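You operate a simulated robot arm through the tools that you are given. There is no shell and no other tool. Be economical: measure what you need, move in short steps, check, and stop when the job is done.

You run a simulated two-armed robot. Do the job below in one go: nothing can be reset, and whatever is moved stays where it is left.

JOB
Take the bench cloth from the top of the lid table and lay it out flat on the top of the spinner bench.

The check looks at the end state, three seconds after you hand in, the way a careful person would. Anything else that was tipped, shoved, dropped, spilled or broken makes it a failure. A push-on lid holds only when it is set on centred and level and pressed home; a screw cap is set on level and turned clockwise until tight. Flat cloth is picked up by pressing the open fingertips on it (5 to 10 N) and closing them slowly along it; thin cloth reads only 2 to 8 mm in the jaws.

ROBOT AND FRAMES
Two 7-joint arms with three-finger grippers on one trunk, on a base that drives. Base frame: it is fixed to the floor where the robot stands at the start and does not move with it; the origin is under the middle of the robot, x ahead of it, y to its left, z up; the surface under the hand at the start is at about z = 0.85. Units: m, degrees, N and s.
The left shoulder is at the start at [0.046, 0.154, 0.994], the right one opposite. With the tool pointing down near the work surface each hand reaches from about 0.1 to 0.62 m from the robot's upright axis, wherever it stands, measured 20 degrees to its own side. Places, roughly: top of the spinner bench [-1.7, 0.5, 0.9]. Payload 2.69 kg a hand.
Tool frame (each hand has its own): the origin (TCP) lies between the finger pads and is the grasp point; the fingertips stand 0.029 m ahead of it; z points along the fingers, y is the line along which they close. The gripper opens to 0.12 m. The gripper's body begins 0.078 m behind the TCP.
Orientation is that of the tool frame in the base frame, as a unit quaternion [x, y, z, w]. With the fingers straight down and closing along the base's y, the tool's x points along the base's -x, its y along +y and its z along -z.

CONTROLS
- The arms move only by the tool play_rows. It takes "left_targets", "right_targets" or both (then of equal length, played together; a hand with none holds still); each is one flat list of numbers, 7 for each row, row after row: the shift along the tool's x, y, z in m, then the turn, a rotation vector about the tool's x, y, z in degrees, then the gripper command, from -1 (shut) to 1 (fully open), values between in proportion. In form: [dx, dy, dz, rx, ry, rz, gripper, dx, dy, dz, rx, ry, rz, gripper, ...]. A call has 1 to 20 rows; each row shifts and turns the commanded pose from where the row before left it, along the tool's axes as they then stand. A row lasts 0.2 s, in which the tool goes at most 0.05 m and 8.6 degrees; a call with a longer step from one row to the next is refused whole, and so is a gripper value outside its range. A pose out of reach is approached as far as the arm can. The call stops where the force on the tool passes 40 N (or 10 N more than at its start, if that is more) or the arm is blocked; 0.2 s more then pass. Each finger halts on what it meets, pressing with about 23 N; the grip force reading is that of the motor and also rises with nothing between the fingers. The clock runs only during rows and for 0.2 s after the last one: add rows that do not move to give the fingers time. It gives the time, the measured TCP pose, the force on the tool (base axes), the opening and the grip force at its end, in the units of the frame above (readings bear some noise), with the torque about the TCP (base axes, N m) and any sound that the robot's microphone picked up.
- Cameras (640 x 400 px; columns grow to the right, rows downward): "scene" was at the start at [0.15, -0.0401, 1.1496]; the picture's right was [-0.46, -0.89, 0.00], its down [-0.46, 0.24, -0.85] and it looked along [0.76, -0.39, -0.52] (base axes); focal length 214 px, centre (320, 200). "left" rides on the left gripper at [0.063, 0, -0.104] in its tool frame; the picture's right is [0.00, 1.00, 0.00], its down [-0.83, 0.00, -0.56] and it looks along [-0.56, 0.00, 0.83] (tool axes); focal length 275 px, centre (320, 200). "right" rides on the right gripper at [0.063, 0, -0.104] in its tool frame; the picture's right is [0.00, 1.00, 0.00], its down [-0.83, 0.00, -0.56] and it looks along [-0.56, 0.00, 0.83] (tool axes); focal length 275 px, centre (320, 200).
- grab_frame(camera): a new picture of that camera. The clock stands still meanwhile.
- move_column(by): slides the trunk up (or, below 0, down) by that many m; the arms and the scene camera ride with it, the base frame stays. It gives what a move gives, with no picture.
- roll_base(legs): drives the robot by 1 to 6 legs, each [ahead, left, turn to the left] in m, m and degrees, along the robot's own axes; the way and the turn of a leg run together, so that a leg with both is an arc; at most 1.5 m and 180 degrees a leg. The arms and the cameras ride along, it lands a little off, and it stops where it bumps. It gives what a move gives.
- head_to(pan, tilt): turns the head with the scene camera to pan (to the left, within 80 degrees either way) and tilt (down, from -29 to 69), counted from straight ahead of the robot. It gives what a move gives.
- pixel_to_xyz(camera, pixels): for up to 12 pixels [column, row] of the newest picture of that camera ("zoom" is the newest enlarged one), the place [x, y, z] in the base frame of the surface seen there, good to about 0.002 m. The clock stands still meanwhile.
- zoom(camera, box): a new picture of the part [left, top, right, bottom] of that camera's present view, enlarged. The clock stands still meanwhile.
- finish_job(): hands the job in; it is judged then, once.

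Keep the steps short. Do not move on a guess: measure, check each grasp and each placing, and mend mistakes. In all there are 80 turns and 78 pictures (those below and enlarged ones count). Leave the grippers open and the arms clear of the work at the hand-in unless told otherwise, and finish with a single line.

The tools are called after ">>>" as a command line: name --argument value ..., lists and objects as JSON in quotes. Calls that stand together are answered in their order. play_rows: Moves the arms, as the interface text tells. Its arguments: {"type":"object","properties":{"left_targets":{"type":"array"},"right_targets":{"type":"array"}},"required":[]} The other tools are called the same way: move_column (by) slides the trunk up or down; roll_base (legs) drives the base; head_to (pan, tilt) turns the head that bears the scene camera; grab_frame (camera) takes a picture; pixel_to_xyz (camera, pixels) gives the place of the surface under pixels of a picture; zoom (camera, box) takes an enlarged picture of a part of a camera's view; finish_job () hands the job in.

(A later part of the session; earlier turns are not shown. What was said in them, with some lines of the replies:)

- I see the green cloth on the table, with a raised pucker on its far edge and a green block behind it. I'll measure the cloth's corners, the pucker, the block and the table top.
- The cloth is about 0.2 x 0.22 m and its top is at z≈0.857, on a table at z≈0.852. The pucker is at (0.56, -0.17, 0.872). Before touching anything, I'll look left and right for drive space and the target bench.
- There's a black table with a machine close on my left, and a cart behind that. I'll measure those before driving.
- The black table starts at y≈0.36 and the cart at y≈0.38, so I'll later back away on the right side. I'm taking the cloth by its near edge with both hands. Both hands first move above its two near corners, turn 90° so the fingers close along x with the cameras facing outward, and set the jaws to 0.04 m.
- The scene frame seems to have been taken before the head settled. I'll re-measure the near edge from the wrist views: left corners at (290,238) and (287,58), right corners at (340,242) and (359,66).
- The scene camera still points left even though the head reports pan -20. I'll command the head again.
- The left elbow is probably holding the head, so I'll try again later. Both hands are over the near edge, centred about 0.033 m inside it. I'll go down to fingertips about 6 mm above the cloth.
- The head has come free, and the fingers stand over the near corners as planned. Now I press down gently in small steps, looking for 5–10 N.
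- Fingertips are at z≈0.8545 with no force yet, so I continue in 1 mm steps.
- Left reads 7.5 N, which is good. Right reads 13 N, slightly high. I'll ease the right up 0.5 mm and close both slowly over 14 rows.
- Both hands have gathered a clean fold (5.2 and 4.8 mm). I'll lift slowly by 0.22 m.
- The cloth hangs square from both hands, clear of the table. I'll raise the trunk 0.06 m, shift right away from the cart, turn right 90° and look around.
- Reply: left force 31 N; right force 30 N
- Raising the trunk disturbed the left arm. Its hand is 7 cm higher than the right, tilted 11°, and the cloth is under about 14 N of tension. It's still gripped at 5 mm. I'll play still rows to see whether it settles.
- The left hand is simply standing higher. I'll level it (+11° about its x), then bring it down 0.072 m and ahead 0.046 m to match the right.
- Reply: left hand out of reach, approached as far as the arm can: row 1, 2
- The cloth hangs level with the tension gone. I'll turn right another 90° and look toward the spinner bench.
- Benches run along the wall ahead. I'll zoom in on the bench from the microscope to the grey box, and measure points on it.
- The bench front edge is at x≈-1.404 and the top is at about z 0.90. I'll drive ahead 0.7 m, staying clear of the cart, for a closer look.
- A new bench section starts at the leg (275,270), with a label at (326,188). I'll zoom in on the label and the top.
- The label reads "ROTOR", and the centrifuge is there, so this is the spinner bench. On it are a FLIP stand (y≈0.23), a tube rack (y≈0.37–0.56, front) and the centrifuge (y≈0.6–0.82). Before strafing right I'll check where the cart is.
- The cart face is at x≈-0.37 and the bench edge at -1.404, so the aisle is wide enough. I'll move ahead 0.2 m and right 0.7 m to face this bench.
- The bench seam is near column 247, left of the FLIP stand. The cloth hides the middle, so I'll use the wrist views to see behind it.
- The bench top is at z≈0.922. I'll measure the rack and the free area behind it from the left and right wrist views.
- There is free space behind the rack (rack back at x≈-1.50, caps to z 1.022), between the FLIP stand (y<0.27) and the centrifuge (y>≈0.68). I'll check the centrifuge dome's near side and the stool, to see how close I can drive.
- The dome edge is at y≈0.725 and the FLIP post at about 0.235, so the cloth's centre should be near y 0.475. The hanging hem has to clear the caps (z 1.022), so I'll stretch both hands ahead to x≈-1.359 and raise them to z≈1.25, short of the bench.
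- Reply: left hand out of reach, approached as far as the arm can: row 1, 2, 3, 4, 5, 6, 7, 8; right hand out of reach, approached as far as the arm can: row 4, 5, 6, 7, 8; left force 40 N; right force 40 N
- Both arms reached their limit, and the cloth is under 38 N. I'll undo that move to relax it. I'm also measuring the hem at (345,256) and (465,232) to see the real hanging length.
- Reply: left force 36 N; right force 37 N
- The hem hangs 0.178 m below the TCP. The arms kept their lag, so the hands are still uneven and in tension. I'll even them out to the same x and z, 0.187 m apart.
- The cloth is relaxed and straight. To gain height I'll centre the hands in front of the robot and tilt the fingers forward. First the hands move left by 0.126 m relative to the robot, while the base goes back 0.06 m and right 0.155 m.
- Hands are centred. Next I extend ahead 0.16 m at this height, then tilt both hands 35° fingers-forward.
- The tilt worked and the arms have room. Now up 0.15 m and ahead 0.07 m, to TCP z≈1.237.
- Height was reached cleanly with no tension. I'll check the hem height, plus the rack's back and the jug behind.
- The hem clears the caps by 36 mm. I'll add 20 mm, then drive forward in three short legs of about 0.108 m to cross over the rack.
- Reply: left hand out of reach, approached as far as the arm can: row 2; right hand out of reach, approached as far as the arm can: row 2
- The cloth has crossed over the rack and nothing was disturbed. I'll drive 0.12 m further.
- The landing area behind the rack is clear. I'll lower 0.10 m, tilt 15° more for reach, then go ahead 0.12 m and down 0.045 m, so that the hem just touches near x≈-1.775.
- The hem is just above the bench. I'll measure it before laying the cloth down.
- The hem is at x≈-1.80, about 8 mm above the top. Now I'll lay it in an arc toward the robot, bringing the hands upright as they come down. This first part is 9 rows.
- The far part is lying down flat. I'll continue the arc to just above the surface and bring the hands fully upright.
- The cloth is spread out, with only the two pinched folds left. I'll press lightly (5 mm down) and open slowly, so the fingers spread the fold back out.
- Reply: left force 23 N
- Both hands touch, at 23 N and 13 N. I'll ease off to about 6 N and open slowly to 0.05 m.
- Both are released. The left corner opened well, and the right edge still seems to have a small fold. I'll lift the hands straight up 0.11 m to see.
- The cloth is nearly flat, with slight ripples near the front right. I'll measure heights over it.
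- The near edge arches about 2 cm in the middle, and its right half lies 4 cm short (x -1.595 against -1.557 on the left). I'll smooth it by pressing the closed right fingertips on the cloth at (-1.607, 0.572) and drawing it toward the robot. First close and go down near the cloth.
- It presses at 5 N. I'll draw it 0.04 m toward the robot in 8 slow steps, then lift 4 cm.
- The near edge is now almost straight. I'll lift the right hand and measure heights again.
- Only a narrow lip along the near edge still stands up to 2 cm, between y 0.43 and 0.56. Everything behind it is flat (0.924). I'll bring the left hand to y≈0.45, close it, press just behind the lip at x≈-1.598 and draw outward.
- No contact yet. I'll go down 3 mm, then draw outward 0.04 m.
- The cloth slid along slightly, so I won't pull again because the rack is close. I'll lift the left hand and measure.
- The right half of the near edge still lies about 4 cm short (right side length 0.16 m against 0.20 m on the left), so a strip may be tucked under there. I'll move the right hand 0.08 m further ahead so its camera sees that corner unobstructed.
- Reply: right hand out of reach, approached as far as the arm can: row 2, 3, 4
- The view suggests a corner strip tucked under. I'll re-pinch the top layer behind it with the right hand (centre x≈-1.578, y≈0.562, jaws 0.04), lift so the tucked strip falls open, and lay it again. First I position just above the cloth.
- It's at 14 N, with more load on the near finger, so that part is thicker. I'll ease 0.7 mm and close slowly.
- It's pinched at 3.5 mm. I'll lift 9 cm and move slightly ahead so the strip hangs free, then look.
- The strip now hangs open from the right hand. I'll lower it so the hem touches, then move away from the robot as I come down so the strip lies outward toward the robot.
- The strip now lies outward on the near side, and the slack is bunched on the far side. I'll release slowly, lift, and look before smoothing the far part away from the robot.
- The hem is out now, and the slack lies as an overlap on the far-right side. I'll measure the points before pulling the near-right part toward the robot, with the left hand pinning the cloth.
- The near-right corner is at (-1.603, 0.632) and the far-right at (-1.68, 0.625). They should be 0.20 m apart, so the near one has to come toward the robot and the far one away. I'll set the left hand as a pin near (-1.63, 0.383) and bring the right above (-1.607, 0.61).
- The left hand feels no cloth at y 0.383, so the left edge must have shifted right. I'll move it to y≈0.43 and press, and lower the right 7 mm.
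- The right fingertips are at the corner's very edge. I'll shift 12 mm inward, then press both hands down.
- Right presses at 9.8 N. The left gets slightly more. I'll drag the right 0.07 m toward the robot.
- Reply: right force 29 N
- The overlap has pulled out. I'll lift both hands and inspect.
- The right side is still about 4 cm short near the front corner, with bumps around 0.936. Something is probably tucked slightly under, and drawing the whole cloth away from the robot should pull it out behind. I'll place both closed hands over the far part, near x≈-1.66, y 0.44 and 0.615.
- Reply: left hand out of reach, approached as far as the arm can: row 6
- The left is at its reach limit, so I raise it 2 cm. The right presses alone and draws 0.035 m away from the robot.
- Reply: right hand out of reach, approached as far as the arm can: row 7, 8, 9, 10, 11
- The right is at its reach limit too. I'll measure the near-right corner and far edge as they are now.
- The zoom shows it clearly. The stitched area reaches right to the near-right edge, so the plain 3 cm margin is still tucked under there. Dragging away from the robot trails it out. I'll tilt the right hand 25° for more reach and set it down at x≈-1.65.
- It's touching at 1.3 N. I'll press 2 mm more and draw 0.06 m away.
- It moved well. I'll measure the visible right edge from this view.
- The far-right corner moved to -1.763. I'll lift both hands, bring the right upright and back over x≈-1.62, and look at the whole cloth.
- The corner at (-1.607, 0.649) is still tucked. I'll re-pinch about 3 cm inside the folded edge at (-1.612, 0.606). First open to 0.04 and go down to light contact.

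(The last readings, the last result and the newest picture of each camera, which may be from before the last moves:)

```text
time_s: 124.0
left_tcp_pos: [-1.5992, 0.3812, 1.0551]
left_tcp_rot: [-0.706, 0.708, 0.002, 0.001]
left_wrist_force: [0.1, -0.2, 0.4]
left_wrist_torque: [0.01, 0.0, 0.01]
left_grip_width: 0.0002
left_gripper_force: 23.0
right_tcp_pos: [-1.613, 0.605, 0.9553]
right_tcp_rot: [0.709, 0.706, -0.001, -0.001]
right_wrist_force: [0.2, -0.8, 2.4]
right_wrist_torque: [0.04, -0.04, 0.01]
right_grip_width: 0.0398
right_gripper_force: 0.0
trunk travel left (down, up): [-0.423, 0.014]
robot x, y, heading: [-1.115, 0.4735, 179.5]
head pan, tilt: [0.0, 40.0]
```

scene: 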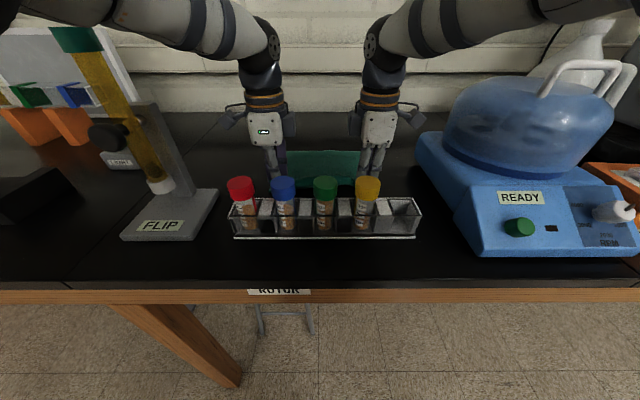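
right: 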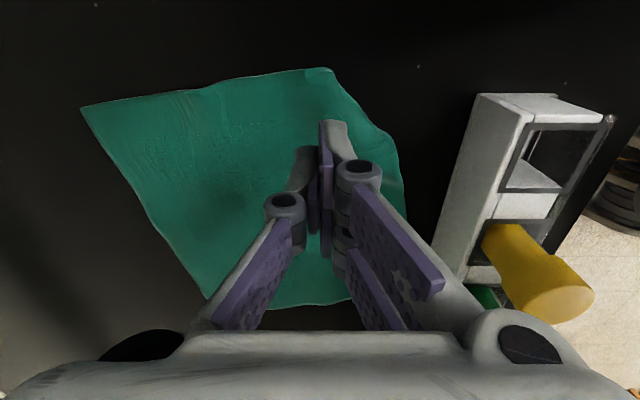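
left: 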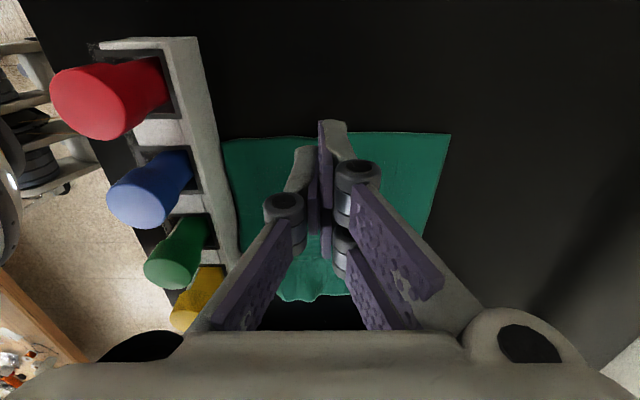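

It's in contact at 2.4 N. I'll press 1.7 mm more, close slowly and lift 9 cm in one go, reading the jaw width at the end.

>>> play_rows --right_targets '[0, 0, 0.001, 0, 0, 0, -0.333, 0, 0, 0.0007, 0, 0, 0, -0.38, 0, 0, 0, 0, 0, 0, -0.44, 0, 0, 0, 0, 0, 0, -0.5, 0, 0, 0, 0, 0, 0, -0.56, 0, 0, 0, 0, 0, 0, -0.62, 0, 0, 0, 0, 0, 0, -0.68, 0, 0, 0, 0, 0, 0, -0.74, 0, 0, 0, 0, 0, 0, -0.8, 0, 0, 0, 0, 0, 0, -0.86, 0, 0, 0, 0, 0, 0, -0.92, 0, 0, 0, 0, 0, 0, -1, 0, 0, 0, 0, 0, 0, -1, 0, 0, -0.015, 0, 0, 0, -1, 0, -0.003, -0.02, 0, 0, 0, -1, 0, -0.003, -0.02, 0, 0, 0, -1, 0, -0.004, -0.02, 0, 0, 0, -1, 0, 0, -0.015, 0, 0, 0, -1, 0, 0, 0, 0, 0, 0, -1]'

>>> zoom --camera "scene" --box '[220, 110, 440, 240]'

```text
time_s: 128.0
left_tcp_pos: [-1.5986, 0.3809, 1.0548]
left_tcp_rot: [-0.706, 0.709, 0.002, 0.001]
left_wrist_force: [-0.6, 0.0, 1.0]
left_wrist_torque: [-0.01, -0.02, 0.0]
left_grip_width: 0.0
left_gripper_force: 23.5
right_tcp_pos: [-1.6215, 0.6058, 1.0431]
right_tcp_rot: [0.708, 0.706, 0.001, 0.0]
right_wrist_force: [-0.1, -0.2, -0.3]
right_wrist_torque: [0.03, 0.01, 0.02]
right_grip_width: 0.0043
right_gripper_force: 23.1
trunk travel left (down, up): [-0.423, 0.014]
robot x, y, heading: [-1.1114, 0.4742, 179.8]
head pan, tilt: [0.0, 40.0]
```

```text
2.91 times, centred on (330, 175) of scene
```

zoom: 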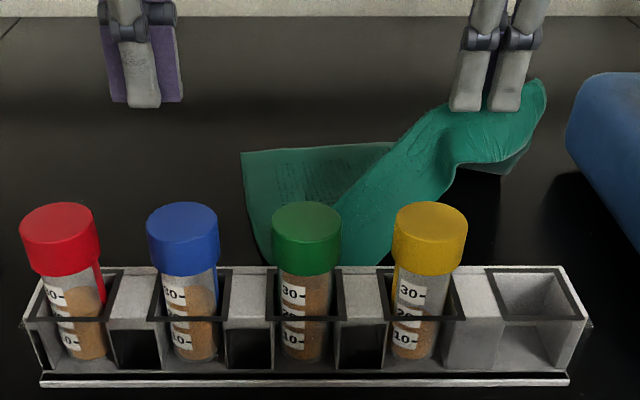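

It's gripped at 4.3 mm, with the tucked strip hanging open. I'll carry the edge toward the robot at height to pull the cloth taut, then lower while moving back so the strip lands outward, and open slowly.

>>> play_rows --right_targets '[0, 0.013, 0.0066, 0, 0, 0, -1, 0, 0.013, 0.0066, 0, 0, 0, -1, 0, 0.013, 0.0066, 0, 0, 0, -1, 0, 0.013, 0.0066, 0, 0, 0, -1, 0, 0.013, 0.0066, 0, 0, 0, -1, 0, -0.008, 0.009, 0, 0, 0, -1, 0, -0.008, 0.009, 0, 0, 0, -1, 0, -0.008, 0.009, 0, 0, 0, -1, 0, -0.008, 0.009, 0, 0, 0, -1, 0, -0.008, 0.009, 0, 0, 0, -1, 0, -0.008, 0.009, 0, 0, 0, -1, 0, 0, 0, 0, 0, 0, -1, 0, 0, 0, 0, 0, 0, -0.9, 0, 0, 0, 0, 0, 0, -0.8, 0, 0, 0, 0, 0, 0, -0.7, 0, 0, 0, 0, 0, 0, -0.6, 0, 0, 0, 0, 0, 0, -0.5, 0, 0, -0.01, 0, 0, 0, -0.45, 0, 0, -0.04, 0, 0, 0, -0.45, 0, 0, -0.04, 0, 0, 0, -0.45]'

>>> grab_frame --camera "right"

```text
time_s: 132.2
left_tcp_pos: [-1.5987, 0.3804, 1.0555]
left_tcp_rot: [-0.706, 0.708, 0.002, 0.001]
left_wrist_force: [-1.1, 0.7, 0.4]
left_wrist_torque: [0.02, 0.04, 0.01]
left_grip_width: 0.0001
left_gripper_force: 23.4
right_tcp_pos: [-1.6056, 0.6051, 1.0475]
right_tcp_rot: [0.709, 0.706, 0.0, 0.0]
right_wrist_force: [0.6, 0.5, 0.1]
right_wrist_torque: [0.0, 0.01, -0.01]
right_grip_width: 0.0328
right_gripper_force: 0.0
trunk travel left (down, up): [-0.423, 0.014]
robot x, y, heading: [-1.1124, 0.4717, 179.6]
head pan, tilt: [0.0, 40.0]
```

```text
3 pictures are left
```

right: 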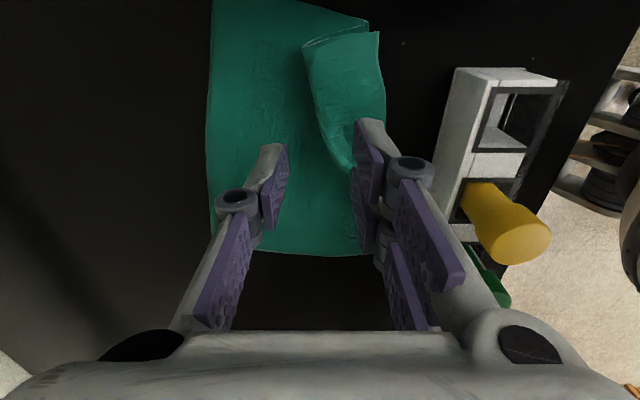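

There's now a Z-fold at the right with its hem lying outward (column ~380), so the margin is no longer tucked. I need to draw the main layer away from the robot by about 5 cm. I'll measure the fold line and the layers.

>>> pixel_to_xyz --camera "right" --pixels '[[310, 50], [330, 130], [376, 40], [380, 100], [360, 22], [215, 10], [290, 60], [240, 80], [290, 110], [345, 80], [280, 245]]'

```text
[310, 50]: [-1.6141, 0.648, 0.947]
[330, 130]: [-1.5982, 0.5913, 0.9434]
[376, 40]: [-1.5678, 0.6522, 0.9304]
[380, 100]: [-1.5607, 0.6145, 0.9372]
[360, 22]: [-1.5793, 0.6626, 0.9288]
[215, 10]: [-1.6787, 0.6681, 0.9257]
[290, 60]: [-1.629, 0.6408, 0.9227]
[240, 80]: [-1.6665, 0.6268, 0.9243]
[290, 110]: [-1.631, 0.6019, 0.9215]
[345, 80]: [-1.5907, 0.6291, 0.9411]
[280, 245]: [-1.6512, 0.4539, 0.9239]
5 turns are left
```

Few turns remain. I'll press the main layer beyond the fold (tip x≈-1.655, y 0.615) with the tilted closed right hand and draw it 0.054 m away from the robot.

>>> play_rows --right_targets '[0.01, 0, 0.02, 0, 0, 0, -1, 0, 0, 0, 6.25, 0, 0, -1, 0, 0, 0, 6.25, 0, 0, -1, 0, 0, 0, 6.25, 0, 0, -1, 0, 0, 0, 6.25, 0, 0, -1, 0, -0.0003, 0.0205, 0, 0, 0, -1, 0, -0.0003, 0.0205, 0, 0, 0, -1, 0, -0.0003, 0.0205, 0, 0, 0, -1, 0, -0.0003, 0.0205, 0, 0, 0, -1, 0, -0.0003, 0.0031, 0, 0, 0, -1, 0, 0.0008, 0.0018, 0, 0, 0, -1, 0, -0.00544, 0.00254, 0, 0, 0, -1, 0, -0.00544, 0.00254, 0, 0, 0, -1, 0, -0.00544, 0.00254, 0, 0, 0, -1, 0, -0.00544, 0.00254, 0, 0, 0, -1, 0, -0.00544, 0.00254, 0, 0, 0, -1, 0, -0.00544, 0.00254, 0, 0, 0, -1, 0, -0.00544, 0.00254, 0, 0, 0, -1, 0, -0.00544, 0.00254, 0, 0, 0, -1, 0, -0.00544, 0.00254, 0, 0, 0, -1]'

```text
time_s: 136.4
left_tcp_pos: [-1.5984, 0.3804, 1.056]
left_tcp_rot: [-0.706, 0.709, 0.003, 0.0]
left_wrist_force: [0.0, -0.2, -0.1]
left_wrist_torque: [0.02, -0.01, 0.0]
left_grip_width: 0.0001
left_gripper_force: 23.2
right_tcp_pos: [-1.6958, 0.6158, 0.9494]
right_tcp_rot: [0.691, 0.689, -0.155, -0.154]
right_wrist_force: [3.9, 0.7, 15.0]
right_wrist_torque: [-0.04, -0.06, 0.05]
right_grip_width: 0.0001
right_gripper_force: 23.4
trunk travel left (down, up): [-0.423, 0.014]
robot x, y, heading: [-1.1077, 0.4725, 180.3]
head pan, tilt: [0.0, 40.0]
4 turns are left
```

It drew well at 15 N. I'll pull 12 mm more, lift, bring the hand upright and open both grippers above the cloth.

>>> play_rows --left_targets '[0, 0, 0, 0, 0, 0, -1, 0, 0, 0, 0, 0, 0, -1, 0, 0, 0, 0, 0, 0, -1, 0, 0, 0, 0, 0, 0, -1, 0, 0, 0, 0, 0, 0, -1, 0, 0, 0, 0, 0, 0, -0.5, 0, 0, 0, 0, 0, 0, 0, 0, 0, 0, 0, 0, 0, 0.2, 0, 0, 0, 0, 0, 0, 0.4, 0, 0, 0, 0, 0, 0, 0.5, 0, 0, 0, 0, 0, 0, 0.5]' --right_targets '[0, -0.00544, 0.00254, 0, 0, 0, -1, 0, -0.00544, 0.00254, 0, 0, 0, -1, 0, -0.0085, -0.0181, 0, 0, 0, -1, 0, 0.0054, -0.0357, 0, 0, 0, -1, 0, 0.0054, -0.0357, 0, 0, 0, -1, 0, 0.012, 0, -6.25, 0, 0, -1, 0, 0.012, 0, -6.25, 0, 0, -1, 0, 0.012, 0, -6.25, 0, 0, -1, 0, 0.012, -0.01, -6.25, 0, 0, 0, 0, 0, -0.015, 0, 0, 0, 0.5, 0, 0, 0, 0, 0, 0, 0.5]'

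>>> grab_frame --camera "right"

```text
time_s: 138.8
left_tcp_pos: [-1.5997, 0.3813, 1.0559]
left_tcp_rot: [-0.706, 0.708, 0.001, 0.0]
left_wrist_force: [0.5, 0.4, 0.7]
left_wrist_torque: [0.0, 0.02, 0.03]
left_grip_width: 0.0897
left_gripper_force: 0.1
right_tcp_pos: [-1.6217, 0.6159, 1.04]
right_tcp_rot: [0.709, 0.705, 0.0, 0.0]
right_wrist_force: [0.0, -0.8, 0.3]
right_wrist_torque: [-0.03, 0.01, -0.03]
right_grip_width: 0.0901
right_gripper_force: 0.0
trunk travel left (down, up): [-0.423, 0.014]
robot x, y, heading: [-1.1082, 0.4735, 179.8]
head pan, tilt: [0.0, 40.0]
```

```text
2 pictures are left
3 turns are left
```

right: 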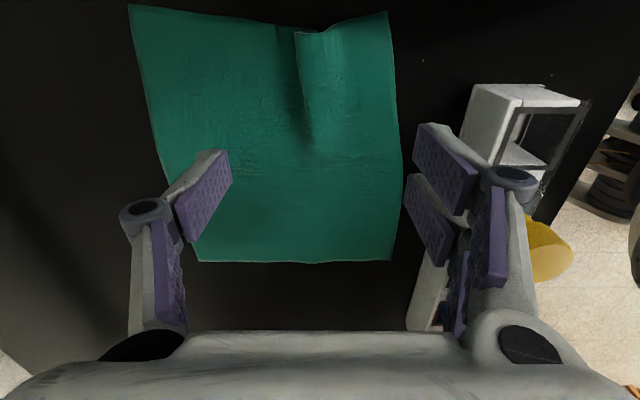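

Nearly done: the near edge is straight and full, with only a small pleat left at the right edge (column ~300). One more short pull of 3 cm beyond the pleat, then lift and open.

>>> play_rows --right_targets '[0.012, 0, 0.015, 0, 0, 0, -1, 0, 0, 0, 6.25, 0, 0, -1, 0, 0, 0, 6.25, 0, 0, -1, 0, 0, 0, 6.25, 0, 0, -1, 0, 0, 0, 6.25, 0, 0, -1, 0, -0.0008, 0.0205, 0, 0, 0, -1, 0, -0.0008, 0.0205, 0, 0, 0, -1, 0, -0.0008, 0.0205, 0, 0, 0, -1, 0, -0.0008, 0.0205, 0, 0, 0, -1, 0, 0.0008, 0.0035, 0, 0, 0, -1, 0, -0.00544, 0.00254, 0, 0, 0, -1, 0, -0.00544, 0.00254, 0, 0, 0, -1, 0, -0.00544, 0.00254, 0, 0, 0, -1, 0, -0.00544, 0.00254, 0, 0, 0, -1, 0, -0.00544, 0.00254, 0, 0, 0, -1, 0, -0.0085, -0.0181, 0, 0, 0, -1, 0, 0.0054, -0.0357, 0, 0, 0, -1, 0, 0.0054, -0.0357, 0, 0, 0, 0, 0, 0, -0.01, 0, 0, 0, 0.5, 0, 0, 0, 0, 0, 0, 0.5]'

>>> grab_frame --camera "right"

```text
time_s: 143.0
left_tcp_pos: [-1.5996, 0.3808, 1.0563]
left_tcp_rot: [-0.706, 0.708, 0.002, 0.001]
left_wrist_force: [0.8, -0.7, 0.6]
left_wrist_torque: [0.0, 0.0, 0.01]
left_grip_width: 0.0901
left_gripper_force: 0.1
right_tcp_pos: [-1.6458, 0.6267, 1.0379]
right_tcp_rot: [0.692, 0.689, -0.153, -0.153]
right_wrist_force: [0.4, 0.0, -0.4]
right_wrist_torque: [0.01, 0.02, 0.03]
right_grip_width: 0.09
right_gripper_force: 0.0
trunk travel left (down, up): [-0.423, 0.014]
robot x, y, heading: [-1.1065, 0.4725, 179.6]
head pan, tilt: [0.0, 40.0]
```

```text
1 pictures are left
2 turns are left
```

right: 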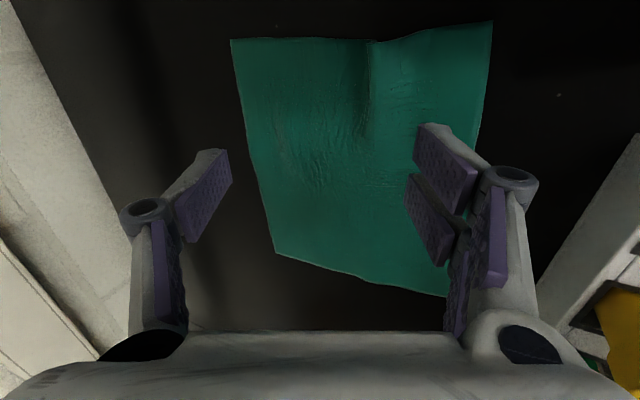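

The cloth lies spread out with all four corners visible, only a slight crease at the right edge, and nothing else was disturbed. The grippers are open and above the work, so I'm handing in.

>>> finish_job

```text
The job is handed in.
```

The bench cloth is on the spinner bench behind the tube rack, spread out with a slight crease at its right edge; I saw nothing else disturbed, and both grippers are open above it.
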